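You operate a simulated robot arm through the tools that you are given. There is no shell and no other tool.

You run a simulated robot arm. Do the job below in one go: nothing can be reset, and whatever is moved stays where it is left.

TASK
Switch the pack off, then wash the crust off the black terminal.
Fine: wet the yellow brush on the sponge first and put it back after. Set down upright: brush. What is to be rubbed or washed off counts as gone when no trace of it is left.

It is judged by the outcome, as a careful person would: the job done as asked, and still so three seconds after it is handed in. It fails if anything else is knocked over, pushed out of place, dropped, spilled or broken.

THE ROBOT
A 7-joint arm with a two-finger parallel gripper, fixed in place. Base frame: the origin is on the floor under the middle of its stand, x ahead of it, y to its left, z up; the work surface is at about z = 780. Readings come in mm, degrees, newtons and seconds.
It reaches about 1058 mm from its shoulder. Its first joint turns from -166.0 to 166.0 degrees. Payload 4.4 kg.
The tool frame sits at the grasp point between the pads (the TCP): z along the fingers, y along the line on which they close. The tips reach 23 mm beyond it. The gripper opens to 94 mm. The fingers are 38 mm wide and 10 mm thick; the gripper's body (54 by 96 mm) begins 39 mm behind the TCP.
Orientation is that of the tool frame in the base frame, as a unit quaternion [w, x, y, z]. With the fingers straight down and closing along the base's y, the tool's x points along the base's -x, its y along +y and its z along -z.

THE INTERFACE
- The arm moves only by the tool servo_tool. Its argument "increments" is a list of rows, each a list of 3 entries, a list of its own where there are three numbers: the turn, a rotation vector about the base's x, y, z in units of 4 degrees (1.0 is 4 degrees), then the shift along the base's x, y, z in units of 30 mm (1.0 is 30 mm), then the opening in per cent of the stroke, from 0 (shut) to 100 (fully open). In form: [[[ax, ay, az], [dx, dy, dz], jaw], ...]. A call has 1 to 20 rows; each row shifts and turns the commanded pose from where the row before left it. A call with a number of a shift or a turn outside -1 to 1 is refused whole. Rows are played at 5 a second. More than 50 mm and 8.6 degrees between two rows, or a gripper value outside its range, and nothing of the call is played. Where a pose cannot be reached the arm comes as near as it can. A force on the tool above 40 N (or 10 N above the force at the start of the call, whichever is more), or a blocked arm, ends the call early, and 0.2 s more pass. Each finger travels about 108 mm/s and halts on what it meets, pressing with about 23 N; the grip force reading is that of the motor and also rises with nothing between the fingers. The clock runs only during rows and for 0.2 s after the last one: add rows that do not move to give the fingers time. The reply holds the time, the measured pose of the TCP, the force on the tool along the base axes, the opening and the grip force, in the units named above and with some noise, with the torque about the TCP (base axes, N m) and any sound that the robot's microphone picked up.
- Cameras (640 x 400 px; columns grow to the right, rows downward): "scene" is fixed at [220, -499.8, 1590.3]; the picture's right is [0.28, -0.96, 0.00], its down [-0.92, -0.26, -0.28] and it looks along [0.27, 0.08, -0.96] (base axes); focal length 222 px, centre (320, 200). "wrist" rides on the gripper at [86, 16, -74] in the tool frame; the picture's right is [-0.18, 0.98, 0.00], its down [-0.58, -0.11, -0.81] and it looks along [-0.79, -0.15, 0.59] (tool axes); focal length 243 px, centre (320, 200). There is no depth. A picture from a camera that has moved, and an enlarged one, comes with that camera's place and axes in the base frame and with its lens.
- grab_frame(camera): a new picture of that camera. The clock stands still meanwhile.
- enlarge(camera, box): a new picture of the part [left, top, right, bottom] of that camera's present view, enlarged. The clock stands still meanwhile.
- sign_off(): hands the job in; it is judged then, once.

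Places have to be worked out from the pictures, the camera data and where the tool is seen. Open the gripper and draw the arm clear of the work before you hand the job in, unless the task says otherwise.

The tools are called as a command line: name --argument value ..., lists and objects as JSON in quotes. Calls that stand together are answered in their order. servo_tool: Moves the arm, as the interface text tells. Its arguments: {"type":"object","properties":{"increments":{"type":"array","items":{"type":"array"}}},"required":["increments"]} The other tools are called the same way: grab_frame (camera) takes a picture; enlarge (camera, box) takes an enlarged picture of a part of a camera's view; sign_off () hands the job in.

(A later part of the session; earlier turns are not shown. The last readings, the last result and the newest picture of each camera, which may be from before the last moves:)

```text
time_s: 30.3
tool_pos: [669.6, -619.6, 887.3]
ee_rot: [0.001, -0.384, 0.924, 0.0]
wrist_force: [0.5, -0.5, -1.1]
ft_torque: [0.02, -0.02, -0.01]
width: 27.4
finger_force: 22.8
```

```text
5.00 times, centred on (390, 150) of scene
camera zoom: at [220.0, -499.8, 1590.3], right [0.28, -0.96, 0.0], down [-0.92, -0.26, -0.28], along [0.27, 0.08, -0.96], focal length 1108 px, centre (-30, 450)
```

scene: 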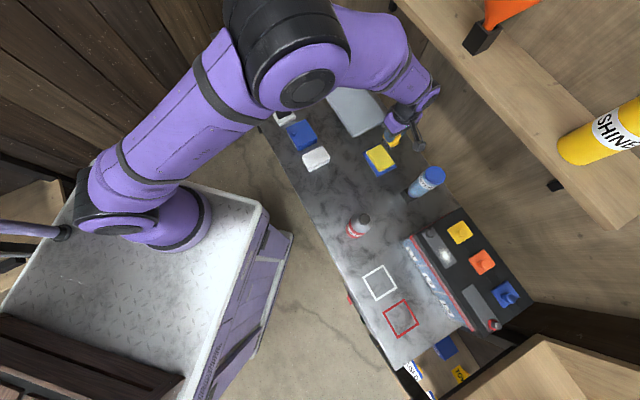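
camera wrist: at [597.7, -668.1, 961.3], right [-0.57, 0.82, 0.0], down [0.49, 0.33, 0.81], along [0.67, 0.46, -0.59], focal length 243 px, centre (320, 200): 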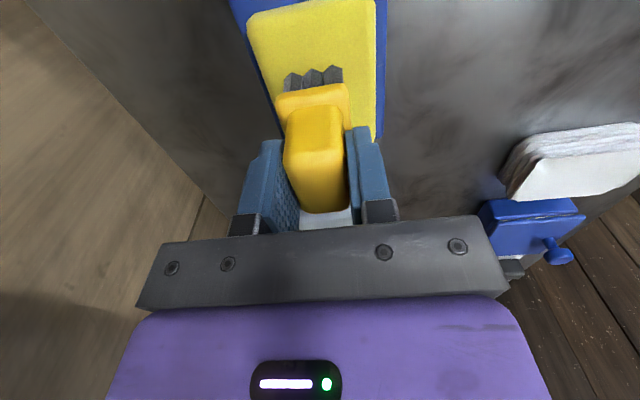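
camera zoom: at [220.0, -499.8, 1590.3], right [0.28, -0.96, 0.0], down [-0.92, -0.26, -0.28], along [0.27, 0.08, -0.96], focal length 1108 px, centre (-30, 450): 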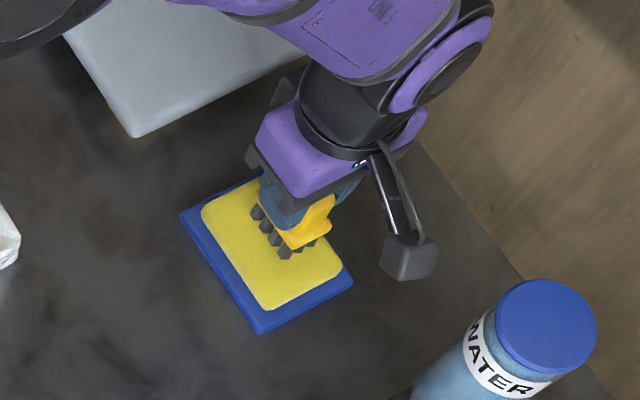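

Brush is centred above the sponge with the bristles at z≈828. Lowering in small steps to find contact.

servo_tool --increments '[[[0, 0, 0], [0, 0, -0.13], 0], [[0, 0, 0], [0, 0, -0.13], 0], [[0, 0, 0], [0, 0, -0.13], 0], [[0, 0, 0], [0, 0, -0.1], 0], [[0, 0, 0], [0, 0, -0.1], 0], [[0, 0, 0], [0, 0, 0], 0]]'

enlarge --camera "scene" --box '[340, 110, 440, 190]'

```text
time_s: 31.7
tool_pos: [668.9, -618.6, 871.8]
ee_rot: [0.001, -0.383, 0.924, -0.002]
wrist_force: [-2.1, 0.8, 9.6]
ft_torque: [0.1, 0.08, 0.04]
width: 27.3
finger_force: 23.3
```

```text
5.00 times, centred on (390, 150) of scene
camera zoom: at [220.0, -499.8, 1590.3], right [0.28, -0.96, 0.0], down [-0.92, -0.26, -0.28], along [0.27, 0.08, -0.96], focal length 1108 px, centre (-30, 450)
```

zoom: 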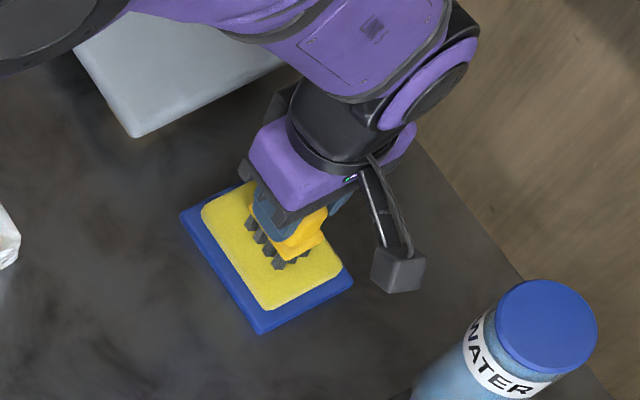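

Contact at bristle z≈812 with about 10 N. Pressing slightly more and dwelling so the bristles take up water.

servo_tool --increments '[[[0, 0, 0], [0, 0, -0.1], 0], [[0, 0, 0], [0, 0, 0], 0], [[0, 0, 0], [0, 0, 0], 0], [[0, 0, 0], [0, 0, 0], 0], [[0, 0, 0], [0, 0, 0], 0], [[0, 0, 0], [0, 0, 0], 0]]'

grab_frame --camera "wrist"

enlarge --camera "scene" --box '[365, 140, 415, 175]'

```text
time_s: 33.1
tool_pos: [668.6, -618.0, 868.3]
ee_rot: [0.001, -0.383, 0.924, -0.001]
wrist_force: [3.0, -3.5, 23.6]
ft_torque: [-0.1, -0.07, -0.03]
width: 27.5
finger_force: 23.4
```

```text
taken
camera wrist: at [596.4, -667.5, 942.5], right [-0.57, 0.82, 0.0], down [0.49, 0.33, 0.81], along [0.67, 0.46, -0.59], focal length 243 px, centre (320, 200)
```

wrist: 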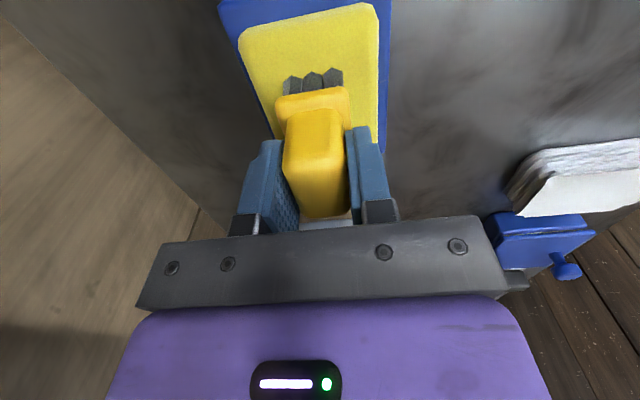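

```text
11.43 times, centred on (390, 158) of scene
camera zoom: at [220.0, -499.8, 1590.3], right [0.28, -0.96, 0.0], down [-0.92, -0.26, -0.28], along [0.27, 0.08, -0.96], focal length 2532 px, centre (-480, 686)
```

zoom: 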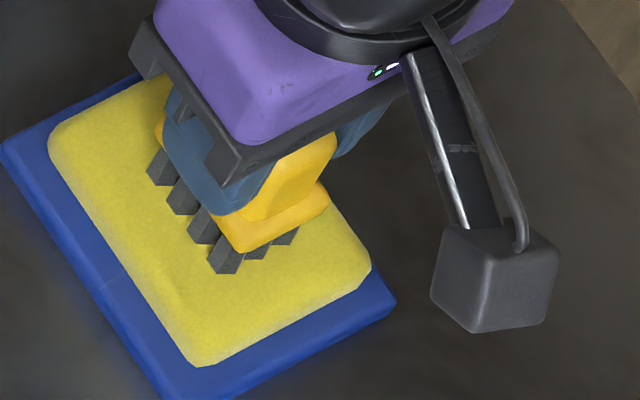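

Pressed at ~24 N with dwell; bristles are on the sponge. Lifting off and checking the grip and bristles.

servo_tool --increments '[[[0, 0, 0], [0, 0, 0.2], 0], [[0, 0, 0], [0, 0, 0.4], 0], [[0, 0, 0], [0, 0, 0.9], 0], [[0, 0, 0], [0, 0, 0.9], 0], [[0, 0, 0], [0, 0, 0.9], 0], [[0, 0, 0], [0, 0, 0.6], 0], [[0, 0, 0], [0, 0, 0], 0]]'

enlarge --camera "wrist" --box '[180, 50, 460, 225]'

enlarge --camera "scene" --box '[340, 110, 440, 190]'

```text
time_s: 34.7
tool_pos: [670.9, -618.5, 985.0]
ee_rot: [0.0, -0.384, 0.924, 0.0]
wrist_force: [0.4, -0.2, -1.1]
ft_torque: [-0.01, 0.03, 0.01]
width: 27.5
finger_force: 22.7
```

```text
2.29 times, centred on (320, 138) of wrist
camera zoom: at [597.4, -667.2, 1058.4], right [-0.57, 0.82, 0.0], down [0.49, 0.33, 0.81], along [0.67, 0.46, -0.59], focal length 555 px, centre (320, 343)
```

zoom: 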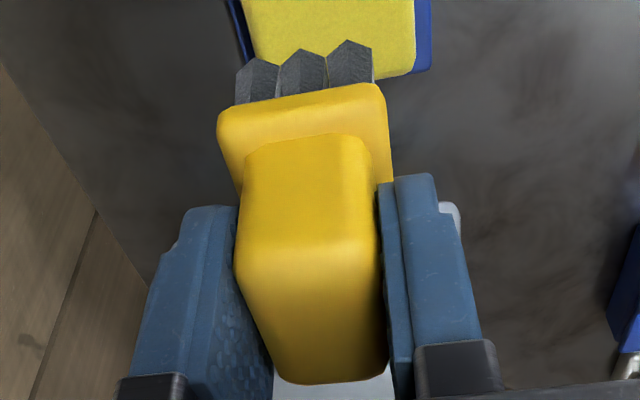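

```text
5.00 times, centred on (390, 150) of scene
camera zoom: at [220.0, -499.8, 1590.3], right [0.28, -0.96, 0.0], down [-0.92, -0.26, -0.28], along [0.27, 0.08, -0.96], focal length 1108 px, centre (-30, 450)
```

zoom: 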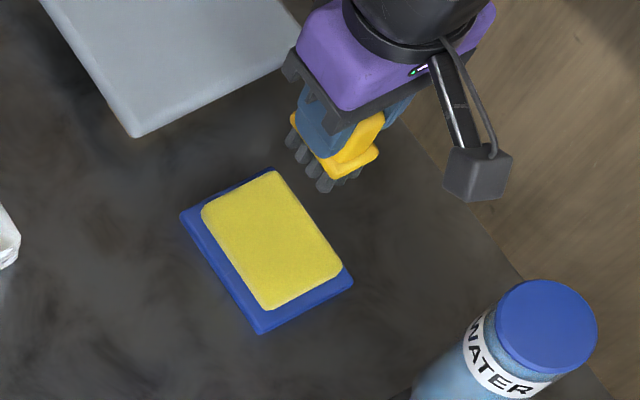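

The sponge stayed in place; the brush slid about 3 mm up in the fingers, still level. Zooming on the bristles to judge wetness.

enlarge --camera "scene" --box '[385, 125, 420, 155]'

enlarge --camera "wrist" --box '[270, 55, 360, 110]'

enlarge --camera "scene" --box '[360, 140, 400, 180]'

```text
13.33 times, centred on (402, 140) of scene
camera zoom: at [220.0, -499.8, 1590.3], right [0.28, -0.96, 0.0], down [-0.92, -0.26, -0.28], along [0.27, 0.08, -0.96], focal length 2954 px, centre (-780, 1000)
```

zoom: 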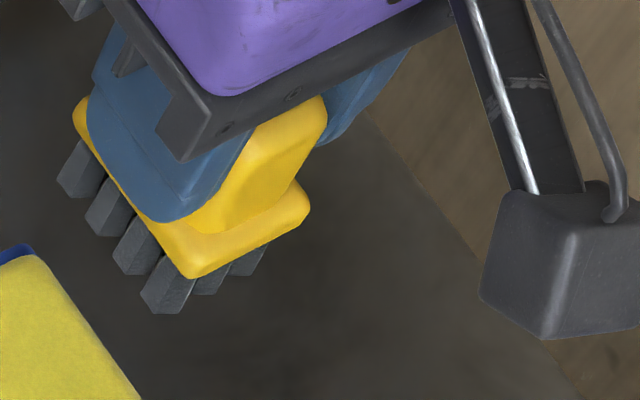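

```text
7.11 times, centred on (315, 82) of wrist
camera zoom: at [597.4, -667.2, 1058.4], right [-0.57, 0.82, 0.0], down [0.49, 0.33, 0.81], along [0.67, 0.46, -0.59], focal length 1725 px, centre (356, 1036)
```

zoom: 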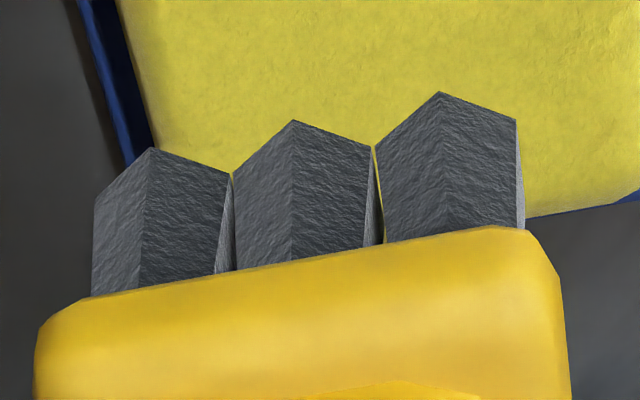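

```text
10.00 times, centred on (380, 160) of scene
camera zoom: at [220.0, -499.8, 1590.3], right [0.28, -0.96, 0.0], down [-0.92, -0.26, -0.28], along [0.27, 0.08, -0.96], focal length 2216 px, centre (-280, 600)
```

zoom: 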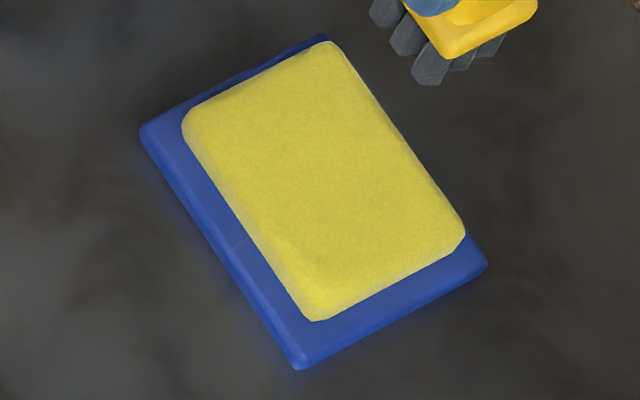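

The bristles look dark and damp. Now travelling to the pack at height, through the corridor between the WATER bottle (n≈927) and the SEAL can (n≈679), to where the wrist camera can look at the terminal.

servo_tool --increments '[[[0, 0, 0], [-0.66, 0.66, 0.46], 0], [[0, 0, 0], [-0.66, 0.66, 0.46], 0], [[0, 0, 0], [-0.66, 0.66, 0.46], 0], [[0, 0, 0], [-0.66, 0.66, 0.46], 0], [[0, 0, 0], [-0.7, -0.7, 0], 0], [[0, 0, 0], [-0.7, -0.7, 0], 0], [[0, 0, 0], [-0.7, -0.7, 0], 0], [[0, 0, 0], [-0.7, -0.7, 0], 0], [[0, 0, 0], [-0.7, -0.7, 0], 0], [[0, 0, 0], [-0.7, -0.7, 0], 0], [[0, 0, 0], [-0.7, -0.7, 0], 0], [[0, 0, 0], [-0.7, -0.7, 0], 0], [[0, 0, 0], [0, 0, 0], 0]]'

grab_frame --camera "scene"

grab_frame --camera "wrist"

```text
time_s: 37.5
tool_pos: [420.8, -709.0, 1040.7]
ee_rot: [0.001, -0.384, 0.923, 0.001]
wrist_force: [0.1, 0.7, -0.9]
ft_torque: [-0.05, -0.03, 0.01]
width: 27.2
finger_force: 23.1
```

```text
taken
```

scene: 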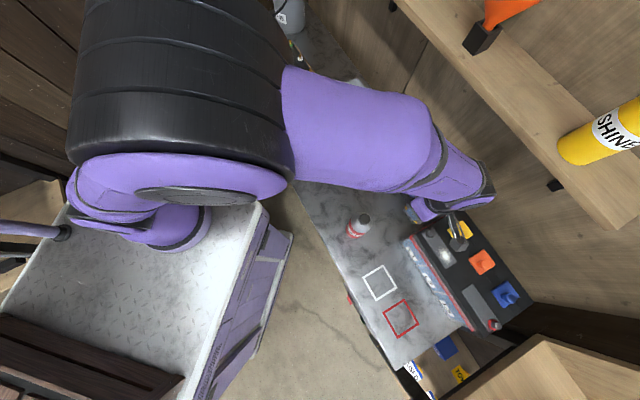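

```text
taken
camera wrist: at [349.0, -758.5, 1114.9], right [-0.57, 0.82, 0.0], down [0.49, 0.33, 0.81], along [0.67, 0.46, -0.59], focal length 243 px, centre (320, 200)
```

wrist: 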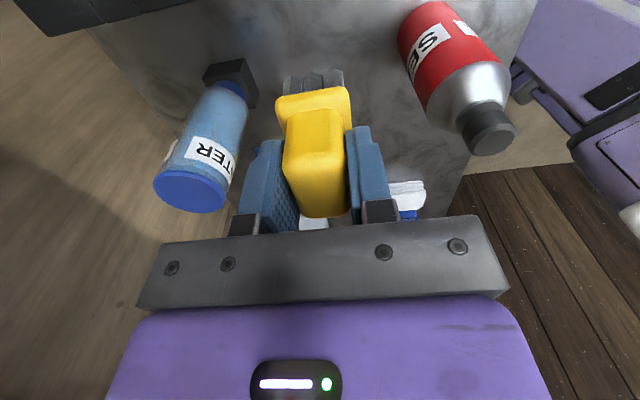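

Corridor passed cleanly. Continuing along the bench to bring the pack's terminal into the wrist view.

servo_tool --increments '[[[0, 0, 0], [-0.7, -0.7, 0], 0], [[0, 0, 0], [-0.7, -0.7, 0], 0], [[0, 0, 0], [-0.7, -0.7, 0], 0], [[0, 0, 0], [-0.7, -0.7, 0], 0], [[0, 0, 0], [-0.7, -0.7, 0], 0], [[0, 0, 0], [-0.7, -0.7, 0], 0], [[0, 0, 0], [0, 0, 0], 0]]'

grab_frame --camera "scene"

grab_frame --camera "wrist"

```text
time_s: 39.1
tool_pos: [294.1, -833.5, 1039.4]
ee_rot: [0.0, -0.384, 0.924, 0.0]
wrist_force: [-0.9, 0.7, -0.8]
ft_torque: [-0.02, 0.0, 0.0]
width: 27.4
finger_force: 23.3
```

```text
taken
```

scene: 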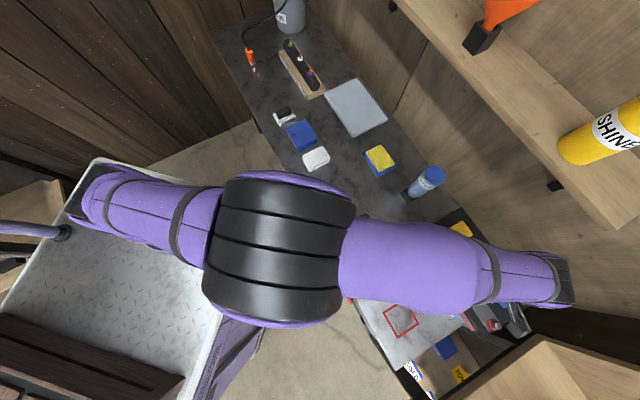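

```text
taken
camera wrist: at [222.5, -883.1, 1113.1], right [-0.57, 0.82, 0.0], down [0.49, 0.33, 0.81], along [0.67, 0.46, -0.59], focal length 243 px, centre (320, 200)
```

wrist: 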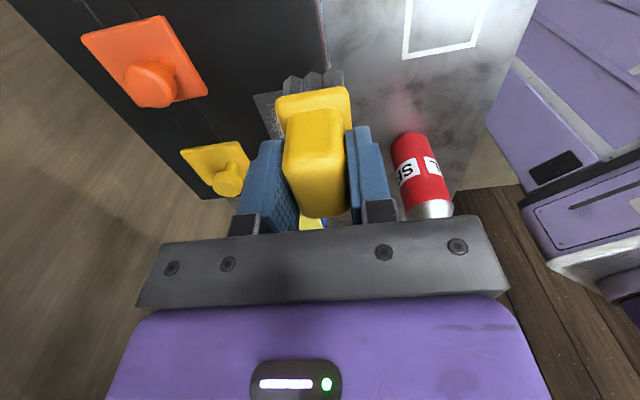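

The terminal strip is partly hidden behind the brush at left. I'll sidestep away from it (−n and further −e) to see the crust fully.

servo_tool --increments '[[[0, 0, 0], [-0.648, 0.058, 0], 0], [[0, 0, 0], [-0.648, 0.058, 0], 0], [[0, 0, 0], [-0.648, 0.058, 0], 0], [[0, 0, 0], [-0.648, 0.058, 0], 0], [[0, 0, 0], [0, 0, 0], 0]]'

grab_frame --camera "wrist"

enlarge --camera "wrist" --box '[80, 50, 320, 200]'

```text
time_s: 40.3
tool_pos: [217.9, -825.8, 1039.6]
ee_rot: [0.001, -0.383, 0.924, 0.001]
wrist_force: [-0.1, -0.2, -0.6]
ft_torque: [-0.02, 0.0, 0.02]
width: 27.8
finger_force: 22.9
```

```text
taken
camera wrist: at [144.8, -876.3, 1113.5], right [-0.57, 0.82, 0.0], down [0.49, 0.33, 0.81], along [0.67, 0.46, -0.59], focal length 243 px, centre (320, 200)
```

wrist: 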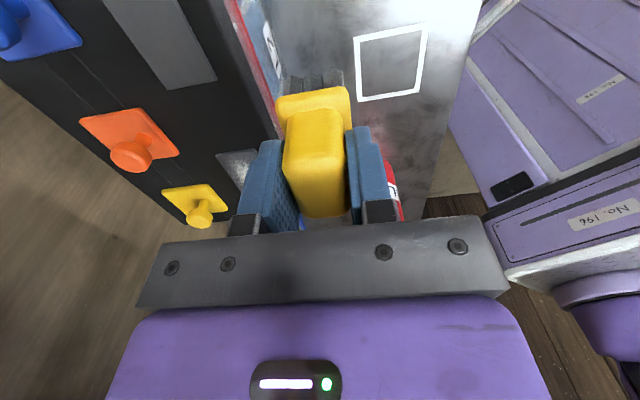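

```text
2.67 times, centred on (200, 125) of wrist
camera zoom: at [144.8, -876.3, 1113.5], right [-0.57, 0.82, 0.0], down [0.49, 0.33, 0.81], along [0.67, 0.46, -0.59], focal length 647 px, centre (640, 400)
```

zoom: 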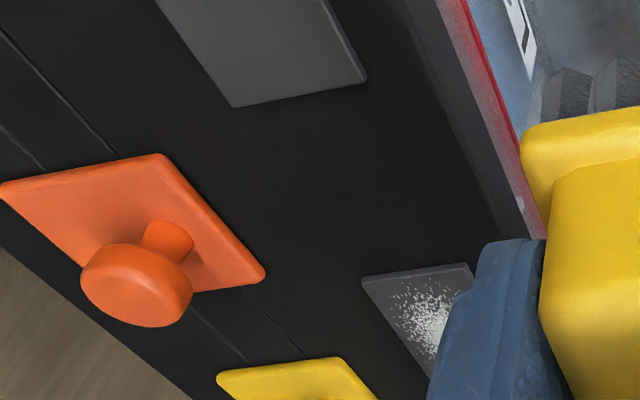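

Triangulating both views: strip top is at z≈942, spanning n 809–849, e −375 to −264; the crust is centred near n≈829, e≈−344 with the bolt at e≈−285. I'll move above the crust (TCP ≈ (340, −832)) at a safe height and check alignment.

servo_tool --increments '[[[0, 0, 0], [0.0, 0.0, 0.7], 0], [[0, 0, 0], [0.815, -0.043, 0], 0], [[0, 0, 0], [0.815, -0.043, 0], 0], [[0, 0, 0], [0.815, -0.043, 0], 0], [[0, 0, 0], [0.815, -0.043, 0], 0], [[0, 0, 0], [0.815, -0.043, 0], 0], [[0, 0, 0], [0, 0, 0], 0]]'

grab_frame --camera "wrist"

enlarge --camera "scene" --box '[400, 200, 560, 320]'

```text
time_s: 41.9
tool_pos: [339.6, -831.3, 1061.2]
ee_rot: [0.001, -0.384, 0.923, -0.001]
wrist_force: [-0.2, 0.4, -0.7]
ft_torque: [-0.03, 0.03, 0.01]
width: 27.6
finger_force: 23.2
```

```text
taken
camera wrist: at [267.3, -881.0, 1135.2], right [-0.57, 0.82, 0.0], down [0.49, 0.33, 0.81], along [0.67, 0.46, -0.59], focal length 243 px, centre (320, 200)
```

wrist: 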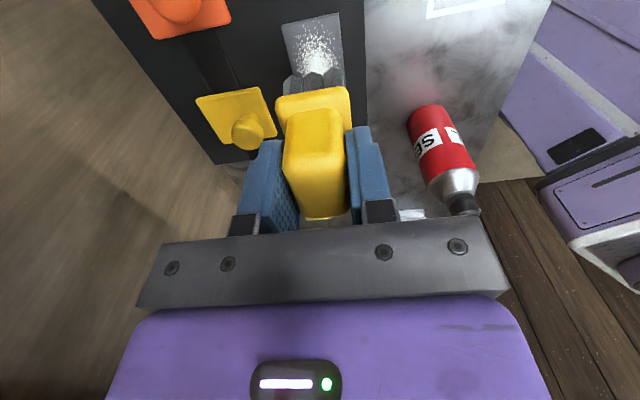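

```text
3.33 times, centred on (480, 260) of scene
camera zoom: at [220.0, -499.8, 1590.3], right [0.28, -0.96, 0.0], down [-0.92, -0.26, -0.28], along [0.27, 0.08, -0.96], focal length 738 px, centre (-213, 0)
```

zoom: 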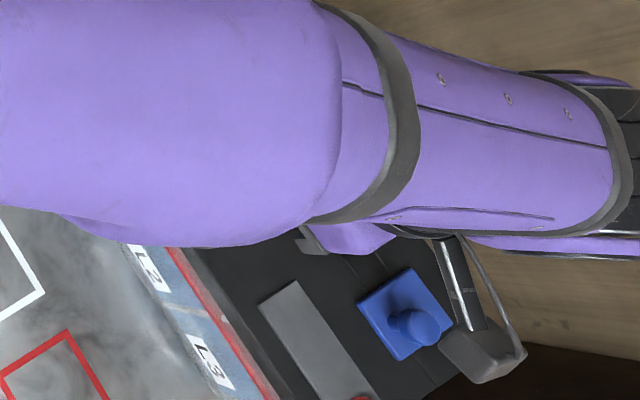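

The crust lies just ahead beneath the brush and is in line. Enlarging to fix the exact offsets.

enlarge --camera "wrist" --box '[200, 0, 400, 125]'

```text
3.20 times, centred on (300, 62) of wrist
camera zoom: at [267.3, -881.0, 1135.2], right [-0.57, 0.82, 0.0], down [0.49, 0.33, 0.81], along [0.67, 0.46, -0.59], focal length 776 px, centre (384, 640)
```

zoom: 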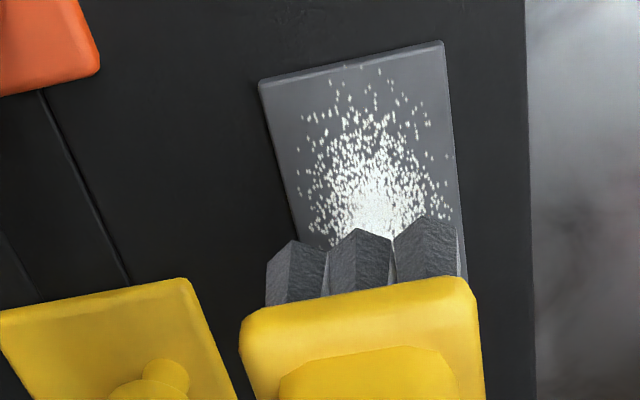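

Alignment confirmed: brush at n≈828, e≈−348 versus crust centre n≈830, e≈−345. Lowering to ~10 mm above the strip.

servo_tool --increments '[[[0, 0, 0], [0.02, -0.02, -0.55], 0], [[0, 0, 0], [0.02, -0.02, -0.55], 0], [[0, 0, 0], [0.0, 0.0, -0.5], 0], [[0, 0, 0], [0, 0, 0], 0]]'

grab_frame --camera "wrist"

enlarge --camera "wrist" --box '[200, 0, 400, 125]'

```text
time_s: 42.9
tool_pos: [340.2, -834.3, 1013.3]
ee_rot: [0.001, -0.382, 0.924, -0.001]
wrist_force: [0.7, -0.2, -0.2]
ft_torque: [0.0, 0.03, -0.03]
width: 27.6
finger_force: 23.3
```

```text
taken
camera wrist: at [268.4, -883.6, 1086.5], right [-0.57, 0.82, 0.0], down [0.49, 0.33, 0.81], along [0.67, 0.46, -0.59], focal length 243 px, centre (320, 200)
```

wrist: 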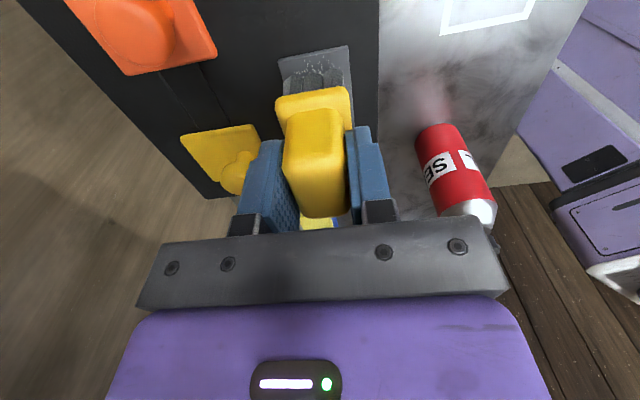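

```text
3.20 times, centred on (300, 62) of wrist
camera zoom: at [268.4, -883.6, 1086.5], right [-0.57, 0.82, 0.0], down [0.49, 0.33, 0.81], along [0.67, 0.46, -0.59], focal length 776 px, centre (384, 640)
```

zoom: 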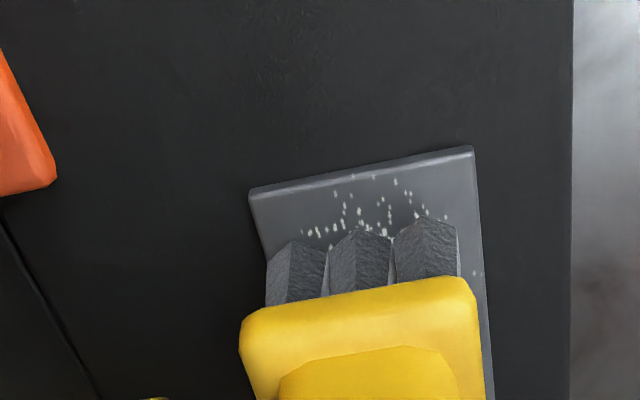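

Clear of the vent-cap knob by ~20 mm. Lowering onto the strip in 3 mm steps.

servo_tool --increments '[[[0, 0, 0], [0.02, 0.02, -0.1], 0], [[0, 0, 0], [0, 0, -0.1], 0], [[0, 0, 0], [0, 0, -0.1], 0], [[0, 0, 0], [0, 0, -0.1], 0], [[0, 0, 0], [0, 0, 0], 0]]'

```text
time_s: 44.1
tool_pos: [341.3, -834.1, 1000.8]
ee_rot: [0.001, -0.383, 0.924, 0.0]
wrist_force: [0.3, -0.3, 3.6]
ft_torque: [0.04, -0.03, 0.04]
width: 27.5
finger_force: 22.9
```

Contact begun at TCP z≈1001 (about 4 N). Pressing 1.5 mm more and scrubbing back and forth along the strip.

servo_tool --increments '[[[0, 0, 0], [0, 0, -0.05], 0], [[0, 0, 0], [0.26, 0.26, 0], 0], [[0, 0, 0], [-0.28, -0.28, 0], 0], [[0, 0, 0], [-0.28, -0.28, 0], 0], [[0, 0, 0], [0.28, 0.28, 0], 0], [[0, 0, 0], [0.28, 0.28, 0], 0], [[0, 0, 0], [-0.28, -0.28, 0], 0], [[0, 0, 0], [-0.28, -0.28, 0], 0], [[0, 0, 0], [0.28, 0.28, 0], 0], [[0, 0, 0], [0, 0, 0], 0]]'

enlarge --camera "wrist" --box '[200, 0, 400, 125]'

```text
time_s: 46.3
tool_pos: [340.5, -833.1, 999.6]
ee_rot: [0.001, -0.383, 0.924, 0.0]
wrist_force: [-3.0, -1.4, 7.5]
ft_torque: [-0.18, 0.19, -0.04]
width: 27.5
finger_force: 23.5
```

```text
3.20 times, centred on (300, 62) of wrist
camera zoom: at [268.3, -882.6, 1073.6], right [-0.57, 0.82, 0.0], down [0.49, 0.33, 0.81], along [0.67, 0.46, -0.59], focal length 776 px, centre (384, 640)
```

zoom: 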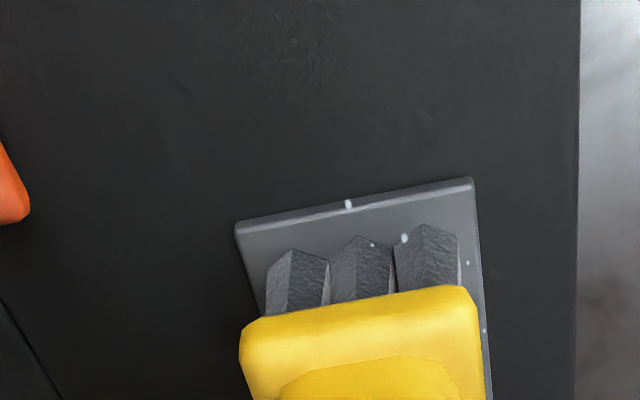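

Most of the crust is gone; specks remain at the strip's end edge and along its near side. Scrubbing again with wider coverage across the strip and past its end.

servo_tool --increments '[[[0, 0, 0], [-0.236, 0.236, 0], 0], [[0, 0, 0], [-0.33, -0.33, 0], 0], [[0, 0, 0], [-0.1, -0.1, 0], 0], [[0, 0, 0], [0.33, 0.33, 0], 0], [[0, 0, 0], [0.33, 0.33, 0], 0], [[0, 0, 0], [-0.33, -0.33, 0], 0], [[0, 0, 0], [-0.33, -0.33, 0], 0], [[0, 0, 0], [0.236, -0.236, 0], 0], [[0, 0, 0], [0.236, -0.236, 0], 0], [[0, 0, 0], [0.33, 0.33, 0], 0], [[0, 0, 0], [0.33, 0.33, 0], 0], [[0, 0, 0], [-0.33, -0.33, 0], 0], [[0, 0, 0], [-0.33, -0.33, 0], 0], [[0, 0, 0], [-0.236, 0.236, 0], 0], [[0, 0, 0], [0.33, 0.33, 0], 0], [[0, 0, 0], [0.33, 0.33, 0], 0], [[0, 0, 0], [-0.23, -0.23, 0], 0], [[0, 0, 0], [0, 0, 0], 0]]'

enlarge --camera "wrist" --box '[200, 0, 400, 125]'

```text
time_s: 50.1
tool_pos: [342.1, -832.8, 998.8]
ee_rot: [0.001, -0.384, 0.923, 0.0]
wrist_force: [5.4, 4.5, 13.7]
ft_torque: [0.24, -0.17, -0.03]
width: 27.3
finger_force: 23.3
```

```text
3.20 times, centred on (300, 62) of wrist
camera zoom: at [269.7, -882.7, 1073.4], right [-0.57, 0.82, 0.0], down [0.49, 0.33, 0.81], along [0.67, 0.46, -0.59], focal length 776 px, centre (384, 640)
```

zoom: 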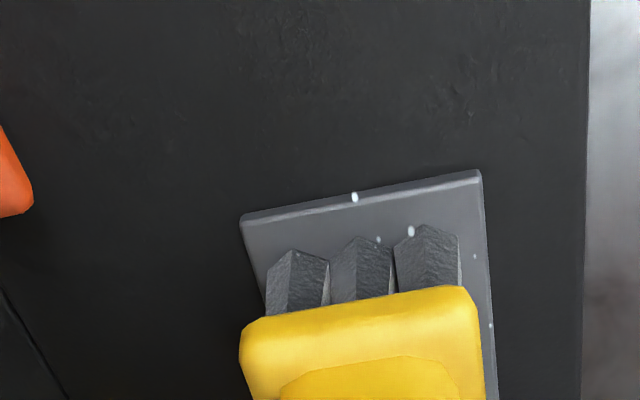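

A few bright dots remain at the same spots; they may be droplets or leftover flecks. Lifting off and stepping back to look at the whole strip closely.

servo_tool --increments '[[[0, 0, 0], [0, 0, 0.3], 0], [[0, 0, 0], [0, 0, 0.8], 0], [[0, 0, 0], [0, 0, 0.8], 0], [[0, 0, 0], [-0.5, -0.5, 0], 0], [[0, 0, 0], [-0.5, -0.5, 0], 0], [[0, 0, 0], [-0.8, 0.2, 0], 0], [[0, 0, 0], [-0.8, 0.8, 0], 0], [[0, 0, 0], [0, 0, 0], 0]]'

grab_frame --camera "wrist"

enlarge --camera "wrist" --box '[150, 80, 310, 180]'

```text
time_s: 51.9
tool_pos: [263.5, -833.5, 1058.4]
ee_rot: [0.001, -0.384, 0.923, 0.001]
wrist_force: [-1.4, 0.1, -1.1]
ft_torque: [-0.02, 0.01, 0.0]
width: 27.6
finger_force: 23.1
```

```text
taken
camera wrist: at [191.9, -882.6, 1131.4], right [-0.57, 0.82, 0.0], down [0.49, 0.33, 0.81], along [0.67, 0.46, -0.59], focal length 243 px, centre (320, 200)
```

wrist: 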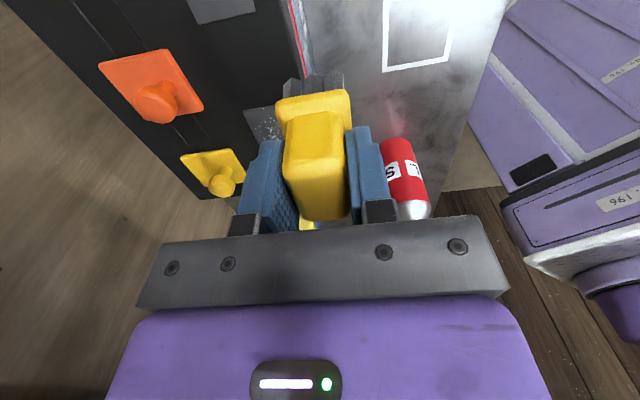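

```text
4.00 times, centred on (230, 130) of wrist
camera zoom: at [191.9, -882.6, 1131.4], right [-0.57, 0.82, 0.0], down [0.49, 0.33, 0.81], along [0.67, 0.46, -0.59], focal length 970 px, centre (680, 480)
```

zoom: 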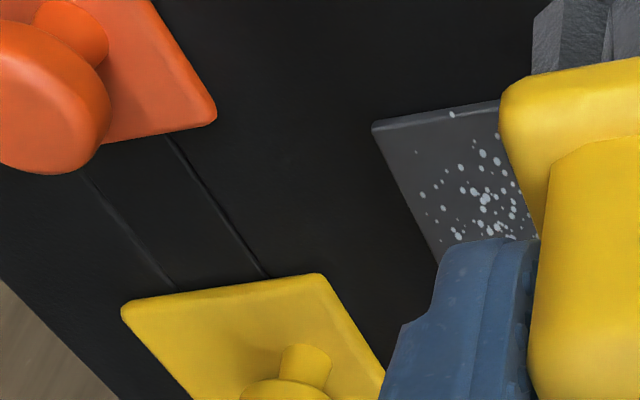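

The residue now shows as sparser droplet-like spots on the strip. I'll sidestep further so the strip isn't hidden behind the finger.

servo_tool --increments '[[[0, 0, 0], [-0.7, 0.7, 0], 0], [[0, 0, 0], [-0.7, 0.7, 0], 0], [[0, 0, 0], [0, 0, 0], 0]]'

enlarge --camera "wrist" --box '[130, 80, 290, 200]'

enlarge --camera "scene" --box '[400, 210, 480, 270]'

```text
time_s: 52.7
tool_pos: [222.2, -792.1, 1056.7]
ee_rot: [0.001, -0.384, 0.923, 0.0]
wrist_force: [0.2, 0.0, -0.4]
ft_torque: [-0.02, 0.0, -0.02]
width: 27.5
finger_force: 23.4
```

```text
3.33 times, centred on (210, 140) of wrist
camera zoom: at [149.9, -841.6, 1131.4], right [-0.57, 0.82, 0.0], down [0.49, 0.33, 0.81], along [0.67, 0.46, -0.59], focal length 809 px, centre (687, 400)
```

zoom: 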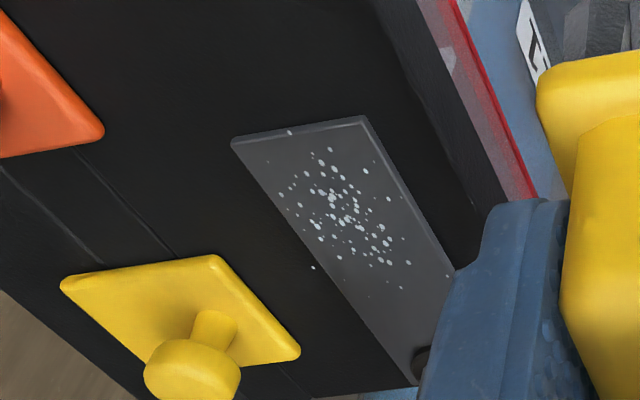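

```text
6.67 times, centred on (440, 240) of scene
camera zoom: at [220.0, -499.8, 1590.3], right [0.28, -0.96, 0.0], down [-0.92, -0.26, -0.28], along [0.27, 0.08, -0.96], focal length 1477 px, centre (-480, -67)
```

zoom: 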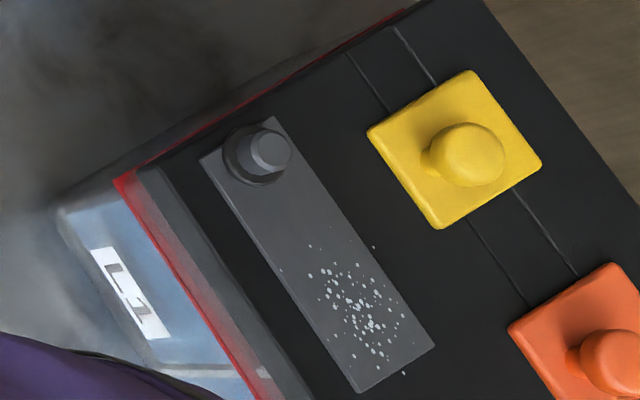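

Now the scene camera sees it too: the fine white crust has become scattered beads. Enlarging for a baseline before more scrubbing.

enlarge --camera "scene" --box '[430, 240, 470, 270]'

enlarge --camera "wrist" --box '[180, 100, 250, 155]'

```text
13.33 times, centred on (450, 255) of scene
camera zoom: at [220.0, -499.8, 1590.3], right [0.28, -0.96, 0.0], down [-0.92, -0.26, -0.28], along [0.27, 0.08, -0.96], focal length 2954 px, centre (-1413, -533)
```

zoom: 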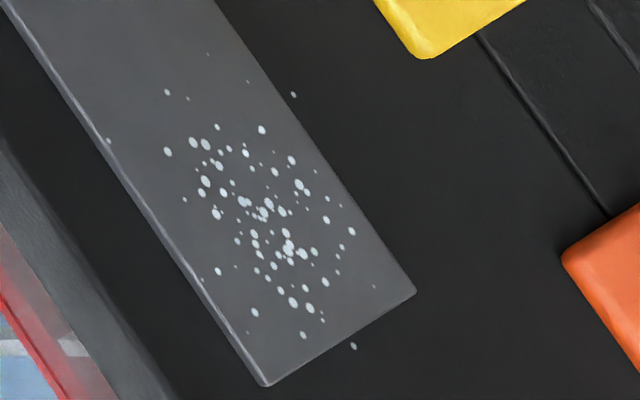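

```text
7.27 times, centred on (215, 128) of wrist
camera zoom: at [149.9, -841.6, 1131.4], right [-0.57, 0.82, 0.0], down [0.49, 0.33, 0.81], along [0.67, 0.46, -0.59], focal length 1764 px, centre (1084, 727)
```

zoom: 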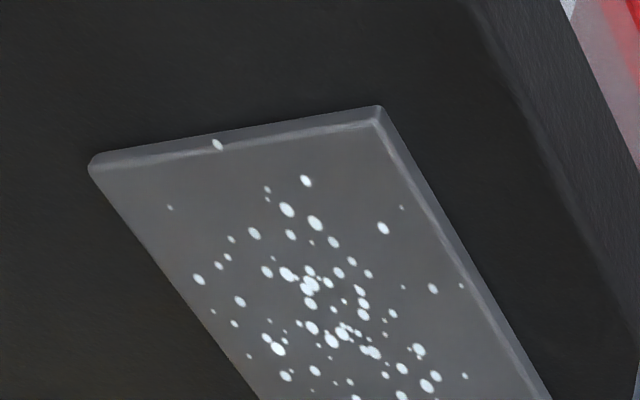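

I can't tell yet whether these beads are leftover crust or just water. Going back for another thorough scrub over the whole patch and then comparing.

servo_tool --increments '[[[0, 0, 0], [0.795, -0.268, 0], 0], [[0, 0, 0], [0.795, -0.268, 0], 0], [[0, 0, 0], [0.795, -0.268, 0], 0], [[0, 0, 0], [0.795, -0.268, 0], 0], [[0, 0, 0], [0.795, -0.268, 0], 0], [[0, 0, 0], [0, 0, 0], 0], [[0, 0, 0], [0, 0, -0.8], 0], [[0, 0, 0], [0, 0, -0.8], 0], [[0, 0, 0], [0, 0, -0.2], 0], [[0, 0, 0], [0, 0, 0], 0]]'

enlarge --camera "wrist" --box '[200, 0, 400, 125]'

```text
time_s: 54.9
tool_pos: [339.6, -830.0, 1001.7]
ee_rot: [0.001, -0.383, 0.924, 0.0]
wrist_force: [-0.3, 1.0, -0.1]
ft_torque: [0.01, 0.01, 0.0]
width: 27.6
finger_force: 22.9
```

```text
3.20 times, centred on (300, 62) of wrist
camera zoom: at [267.8, -880.0, 1076.0], right [-0.57, 0.82, 0.0], down [0.49, 0.33, 0.81], along [0.67, 0.46, -0.59], focal length 776 px, centre (384, 640)
```

zoom: 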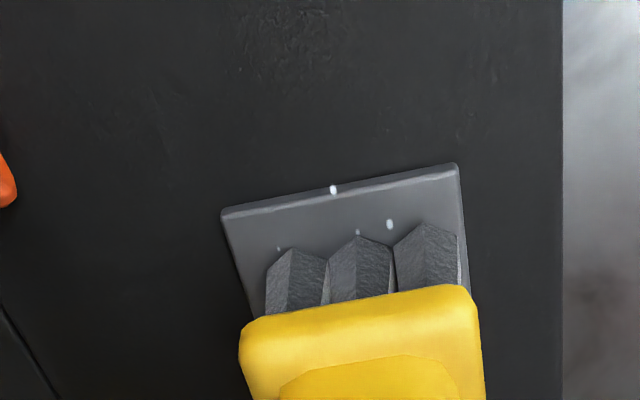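

Just above contact. Doing a third pass with slightly firmer pressure, including cross strokes.

servo_tool --increments '[[[0, 0, 0], [0.05, -0.05, -0.1], 0], [[0, 0, 0], [-0.33, -0.33, -0.03], 0], [[0, 0, 0], [-0.1, -0.1, 0], 0], [[0, 0, 0], [-0.2, 0.2, 0], 0], [[0, 0, 0], [0.2, -0.2, 0], 0], [[0, 0, 0], [0.2, -0.2, 0], 0], [[0, 0, 0], [-0.2, 0.2, 0], 0], [[0, 0, 0], [0.25, 0.25, 0], 0], [[0, 0, 0], [-0.2, 0.2, 0], 0], [[0, 0, 0], [0.2, -0.2, 0], 0], [[0, 0, 0], [0.2, -0.2, 0], 0], [[0, 0, 0], [-0.2, 0.2, 0], 0], [[0, 0, 0], [0.25, 0.25, 0], 0], [[0, 0, 0], [0.15, 0.15, 0], 0], [[0, 0, 0], [-0.2, 0.2, 0], 0], [[0, 0, 0], [0.2, -0.2, 0], 0], [[0, 0, 0], [0.2, -0.2, 0], 0], [[0, 0, 0], [-0.2, 0.2, 0], 0], [[0, 0, 0], [-0.25, -0.25, 0], 0], [[0, 0, 0], [0, 0, 0], 0]]'

enlarge --camera "wrist" --box '[200, 0, 400, 125]'

```text
time_s: 59.1
tool_pos: [342.6, -833.0, 999.2]
ee_rot: [0.001, -0.384, 0.924, -0.001]
wrist_force: [6.8, 4.6, 20.3]
ft_torque: [0.14, -0.26, -0.02]
width: 27.8
finger_force: 23.0
```

```text
3.20 times, centred on (300, 62) of wrist
camera zoom: at [270.5, -882.7, 1073.1], right [-0.57, 0.82, 0.0], down [0.49, 0.34, 0.81], along [0.67, 0.46, -0.59], focal length 776 px, centre (384, 640)
```

zoom: 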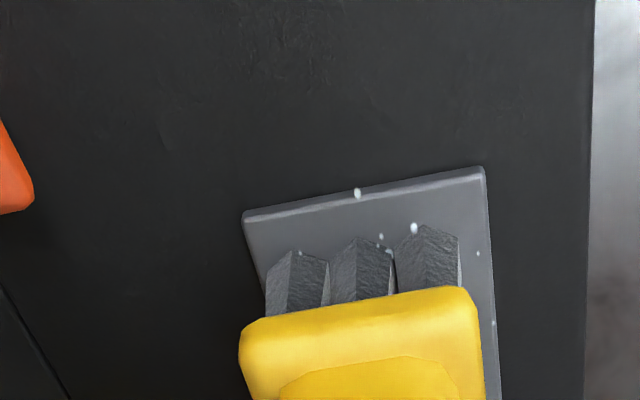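

Lifting off again to compare with the baseline picture.

servo_tool --increments '[[[0, 0, 0], [0, 0, 0.3], 0], [[0, 0, 0], [0, 0, 0.8], 0], [[0, 0, 0], [0, 0, 0.8], 0], [[0, 0, 0], [-0.8, 0.27, 0], 0], [[0, 0, 0], [-0.8, 0.27, 0], 0], [[0, 0, 0], [-0.8, 0.27, 0], 0], [[0, 0, 0], [-0.8, 0.27, 0], 0], [[0, 0, 0], [-0.8, 0.27, 0], 0], [[0, 0, 0], [0, 0, 0], 0]]'

enlarge --camera "scene" --box '[430, 240, 470, 270]'

enlarge --camera "wrist" --box '[130, 80, 290, 200]'

enlarge --camera "wrist" --box '[180, 50, 460, 225]'

```text
time_s: 61.1
tool_pos: [221.2, -793.5, 1053.4]
ee_rot: [0.001, -0.384, 0.923, 0.001]
wrist_force: [0.1, 0.6, -0.5]
ft_torque: [0.0, -0.01, 0.01]
width: 27.3
finger_force: 23.3
```

```text
13.33 times, centred on (450, 255) of scene
camera zoom: at [220.0, -499.8, 1590.3], right [0.28, -0.96, 0.0], down [-0.92, -0.26, -0.28], along [0.27, 0.08, -0.96], focal length 2954 px, centre (-1413, -533)
```

zoom: 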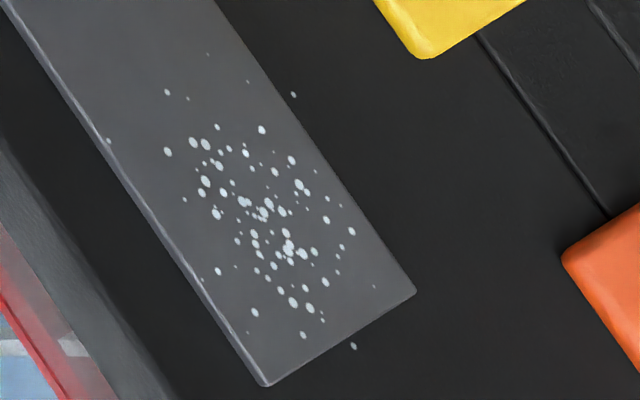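

```text
3.33 times, centred on (210, 140) of wrist
camera zoom: at [148.9, -843.5, 1128.5], right [-0.57, 0.82, 0.0], down [0.49, 0.33, 0.81], along [0.67, 0.46, -0.59], focal length 809 px, centre (687, 400)
```

zoom: 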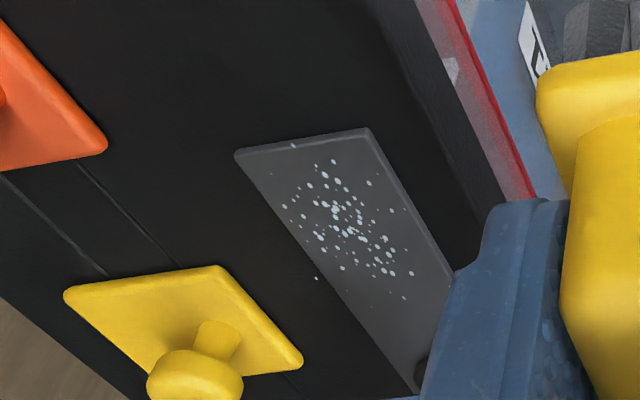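

```text
2.29 times, centred on (320, 138) of wrist
camera zoom: at [148.9, -843.5, 1128.5], right [-0.57, 0.82, 0.0], down [0.49, 0.33, 0.81], along [0.67, 0.46, -0.59], focal length 555 px, centre (320, 343)
```

zoom: 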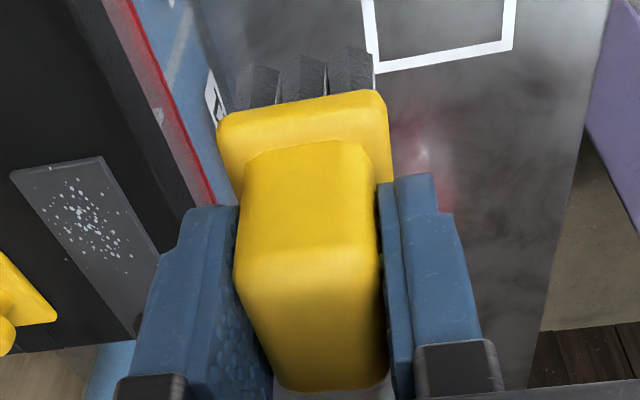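

The beads are identical to the baseline, so brushing no longer changes them; they look like water beads, but the brush may also have run dry. To be sure, I'll re-wet the brush and scrub once more. Travelling back through the same corridor to the sponge.

servo_tool --increments '[[[0, 0, 0], [0.652, -0.652, 0.2], 0], [[0, 0, 0], [0.652, -0.652, 0.2], 0], [[0, 0, 0], [0.652, -0.652, 0], 0], [[0, 0, 0], [0.691, 0.691, 0], 0], [[0, 0, 0], [0.691, 0.691, 0], 0], [[0, 0, 0], [0.691, 0.691, 0], 0], [[0, 0, 0], [0.691, 0.691, 0], 0], [[0, 0, 0], [0.691, 0.691, 0], 0], [[0, 0, 0], [0.691, 0.691, 0], 0], [[0, 0, 0], [0.691, 0.691, 0], 0], [[0, 0, 0], [0.691, 0.691, 0], 0], [[0, 0, 0], [0.691, 0.691, 0], 0], [[0, 0, 0], [0.691, 0.691, 0], 0], [[0, 0, 0], [0.691, 0.691, 0], 0], [[0, 0, 0], [0.691, 0.691, 0], 0], [[0, 0, 0], [0.691, 0.691, 0], 0], [[0, 0, 0], [0.691, 0.691, 0], 0], [[0, 0, 0], [0.691, 0.691, 0], 0], [[0, 0, 0], [0, 0, 0], 0]]'

enlarge --camera "scene" --box '[400, 200, 480, 280]'

grab_frame --camera "scene"

```text
time_s: 65.1
tool_pos: [590.2, -540.4, 1067.4]
ee_rot: [0.001, -0.383, 0.924, 0.0]
wrist_force: [0.3, -0.9, 0.3]
ft_torque: [0.0, 0.03, 0.02]
width: 27.5
finger_force: 22.7
```

```text
5.00 times, centred on (440, 240) of scene
camera zoom: at [220.0, -499.8, 1590.3], right [0.28, -0.96, 0.0], down [-0.92, -0.26, -0.28], along [0.27, 0.08, -0.96], focal length 1108 px, centre (-280, 0)
```

zoom: 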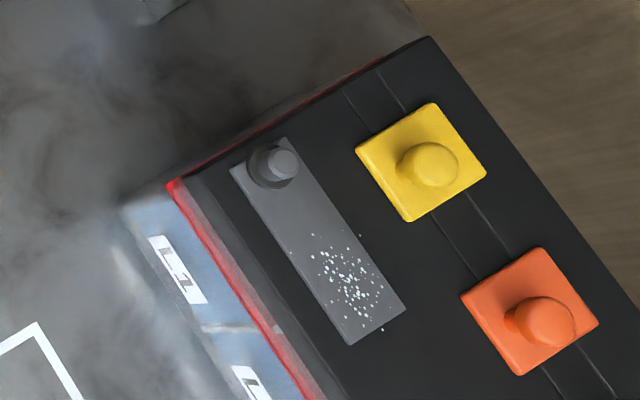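

```text
taken
```

scene: 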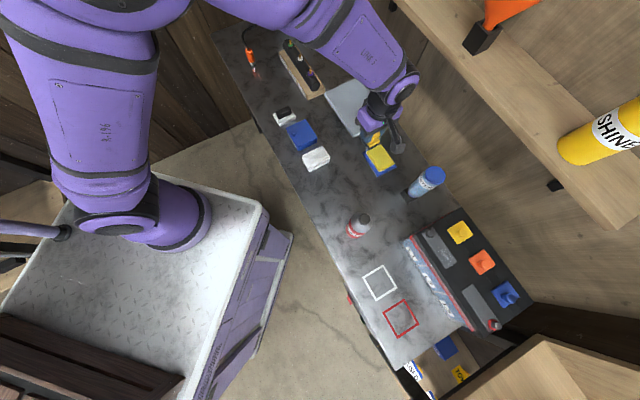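

All objects still in place. Moving over the sponge and lowering to just above it.

servo_tool --increments '[[[0, 0, 0], [0.654, -0.654, 0], 0], [[0, 0, 0], [0.654, -0.654, 0], 0], [[0, 0, 0], [0.654, -0.654, 0], 0], [[0, 0, 0], [0.654, -0.654, 0], 0], [[0, 0, 0], [0, 0, -0.9], 0], [[0, 0, 0], [0, 0, -0.9], 0], [[0, 0, 0], [0, 0, -0.9], 0], [[0, 0, 0], [0, 0, -0.9], 0], [[0, 0, 0], [0, 0, -0.9], 0], [[0, 0, 0], [0, 0, -0.9], 0], [[0, 0, 0], [0, 0, -0.7], 0], [[0, 0, 0], [0, 0, 0], 0]]'

grab_frame --camera "wrist"

```text
time_s: 67.7
tool_pos: [669.5, -621.4, 886.4]
ee_rot: [0.001, -0.383, 0.924, 0.0]
wrist_force: [-0.2, -0.2, -0.4]
ft_torque: [-0.01, 0.02, -0.01]
width: 27.7
finger_force: 22.8
```

```text
taken
camera wrist: at [597.8, -669.7, 960.5], right [-0.57, 0.82, 0.0], down [0.49, 0.33, 0.81], along [0.67, 0.46, -0.59], focal length 243 px, centre (320, 200)
```

wrist: 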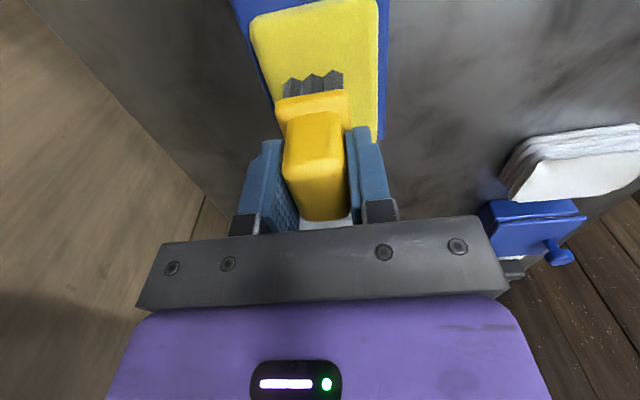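

Centred over the sponge again. Lowering gently into contact.

servo_tool --increments '[[[0, 0, 0], [0, 0, -0.2], 0], [[0, 0, 0], [0, 0, -0.2], 0], [[0, 0, 0], [0, 0, -0.12], 0], [[0, 0, 0], [0, 0, -0.1], 0], [[0, 0, 0], [0, 0, 0], 0]]'

```text
time_s: 68.9
tool_pos: [669.8, -621.5, 865.7]
ee_rot: [0.001, -0.384, 0.923, 0.0]
wrist_force: [0.4, 1.4, 4.2]
ft_torque: [-0.03, 0.1, -0.04]
width: 27.4
finger_force: 23.4
```

Light contact (≈5 N). Pressing 2 mm more and dwelling.

servo_tool --increments '[[[0, 0, 0], [0, 0, -0.07], 0], [[0, 0, 0], [0, 0, 0], 0], [[0, 0, 0], [0, 0, 0], 0], [[0, 0, 0], [0, 0, 0], 0], [[0, 0, 0], [0, 0, 0], 0], [[0, 0, 0], [0, 0, 0], 0], [[0, 0, 0], [0, 0, 0], 0], [[0, 0, 0], [0, 0, 0], 0]]'

enlarge --camera "scene" --box '[365, 140, 415, 175]'

```text
time_s: 70.7
tool_pos: [668.5, -621.8, 866.4]
ee_rot: [0.001, -0.383, 0.924, -0.001]
wrist_force: [4.6, -5.3, 34.8]
ft_torque: [-0.19, -0.1, 0.01]
width: 27.5
finger_force: 23.0
```

```text
11.43 times, centred on (390, 158) of scene
camera zoom: at [220.0, -499.8, 1590.3], right [0.28, -0.96, 0.0], down [-0.92, -0.26, -0.28], along [0.27, 0.08, -0.96], focal length 2532 px, centre (-480, 686)
```

zoom: 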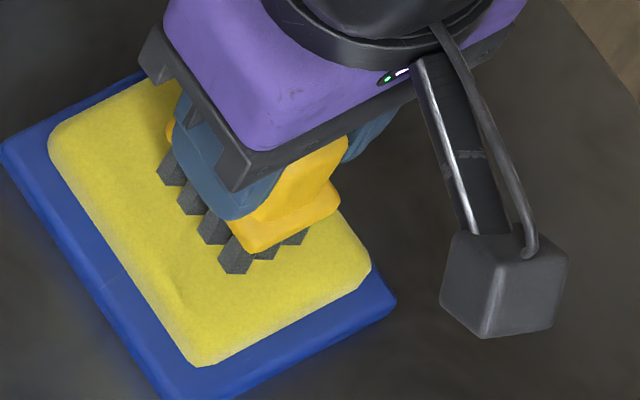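

Force built up to ~35 N during the dwell, so I lift off now and inspect the grip.

servo_tool --increments '[[[0, 0, 0], [0, 0, 0.3], 0], [[0, 0, 0], [0, 0, 0.9], 0], [[0, 0, 0], [0, 0, 0.9], 0], [[0, 0, 0], [0, 0, 0.9], 0], [[0, 0, 0], [0, 0, 0.9], 0], [[0, 0, 0], [0, 0, 0.9], 0], [[0, 0, 0], [0, 0, 0.9], 0], [[0, 0, 0], [0, 0, 0.9], 0], [[0, 0, 0], [0, 0, 0], 0]]'

enlarge --camera "wrist" --box '[180, 50, 460, 225]'

enlarge --camera "scene" --box '[350, 100, 450, 190]'

```text
time_s: 72.7
tool_pos: [668.5, -619.5, 1060.5]
ee_rot: [0.001, -0.383, 0.924, 0.0]
wrist_force: [0.8, -1.1, -1.5]
ft_torque: [-0.01, 0.0, -0.01]
width: 27.5
finger_force: 22.8
```

```text
2.29 times, centred on (320, 138) of wrist
camera zoom: at [596.0, -668.6, 1134.1], right [-0.57, 0.82, 0.0], down [0.49, 0.33, 0.81], along [0.67, 0.46, -0.59], focal length 555 px, centre (320, 343)
```

zoom: 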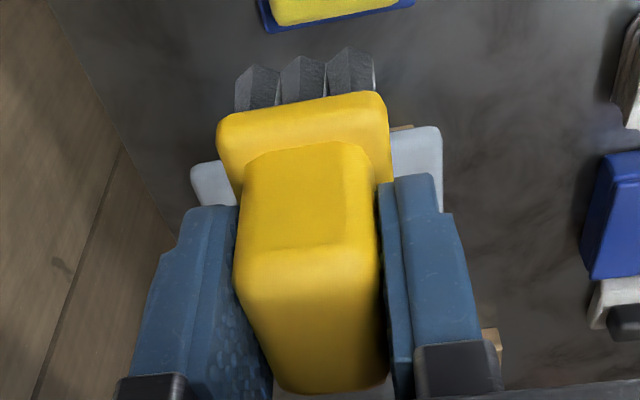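

```text
4.44 times, centred on (400, 145) of scene
camera zoom: at [220.0, -499.8, 1590.3], right [0.28, -0.96, 0.0], down [-0.92, -0.26, -0.28], along [0.27, 0.08, -0.96], focal length 985 px, centre (-36, 444)
```

zoom: 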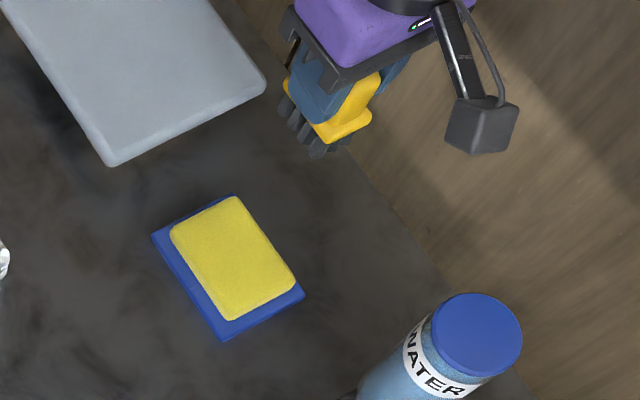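

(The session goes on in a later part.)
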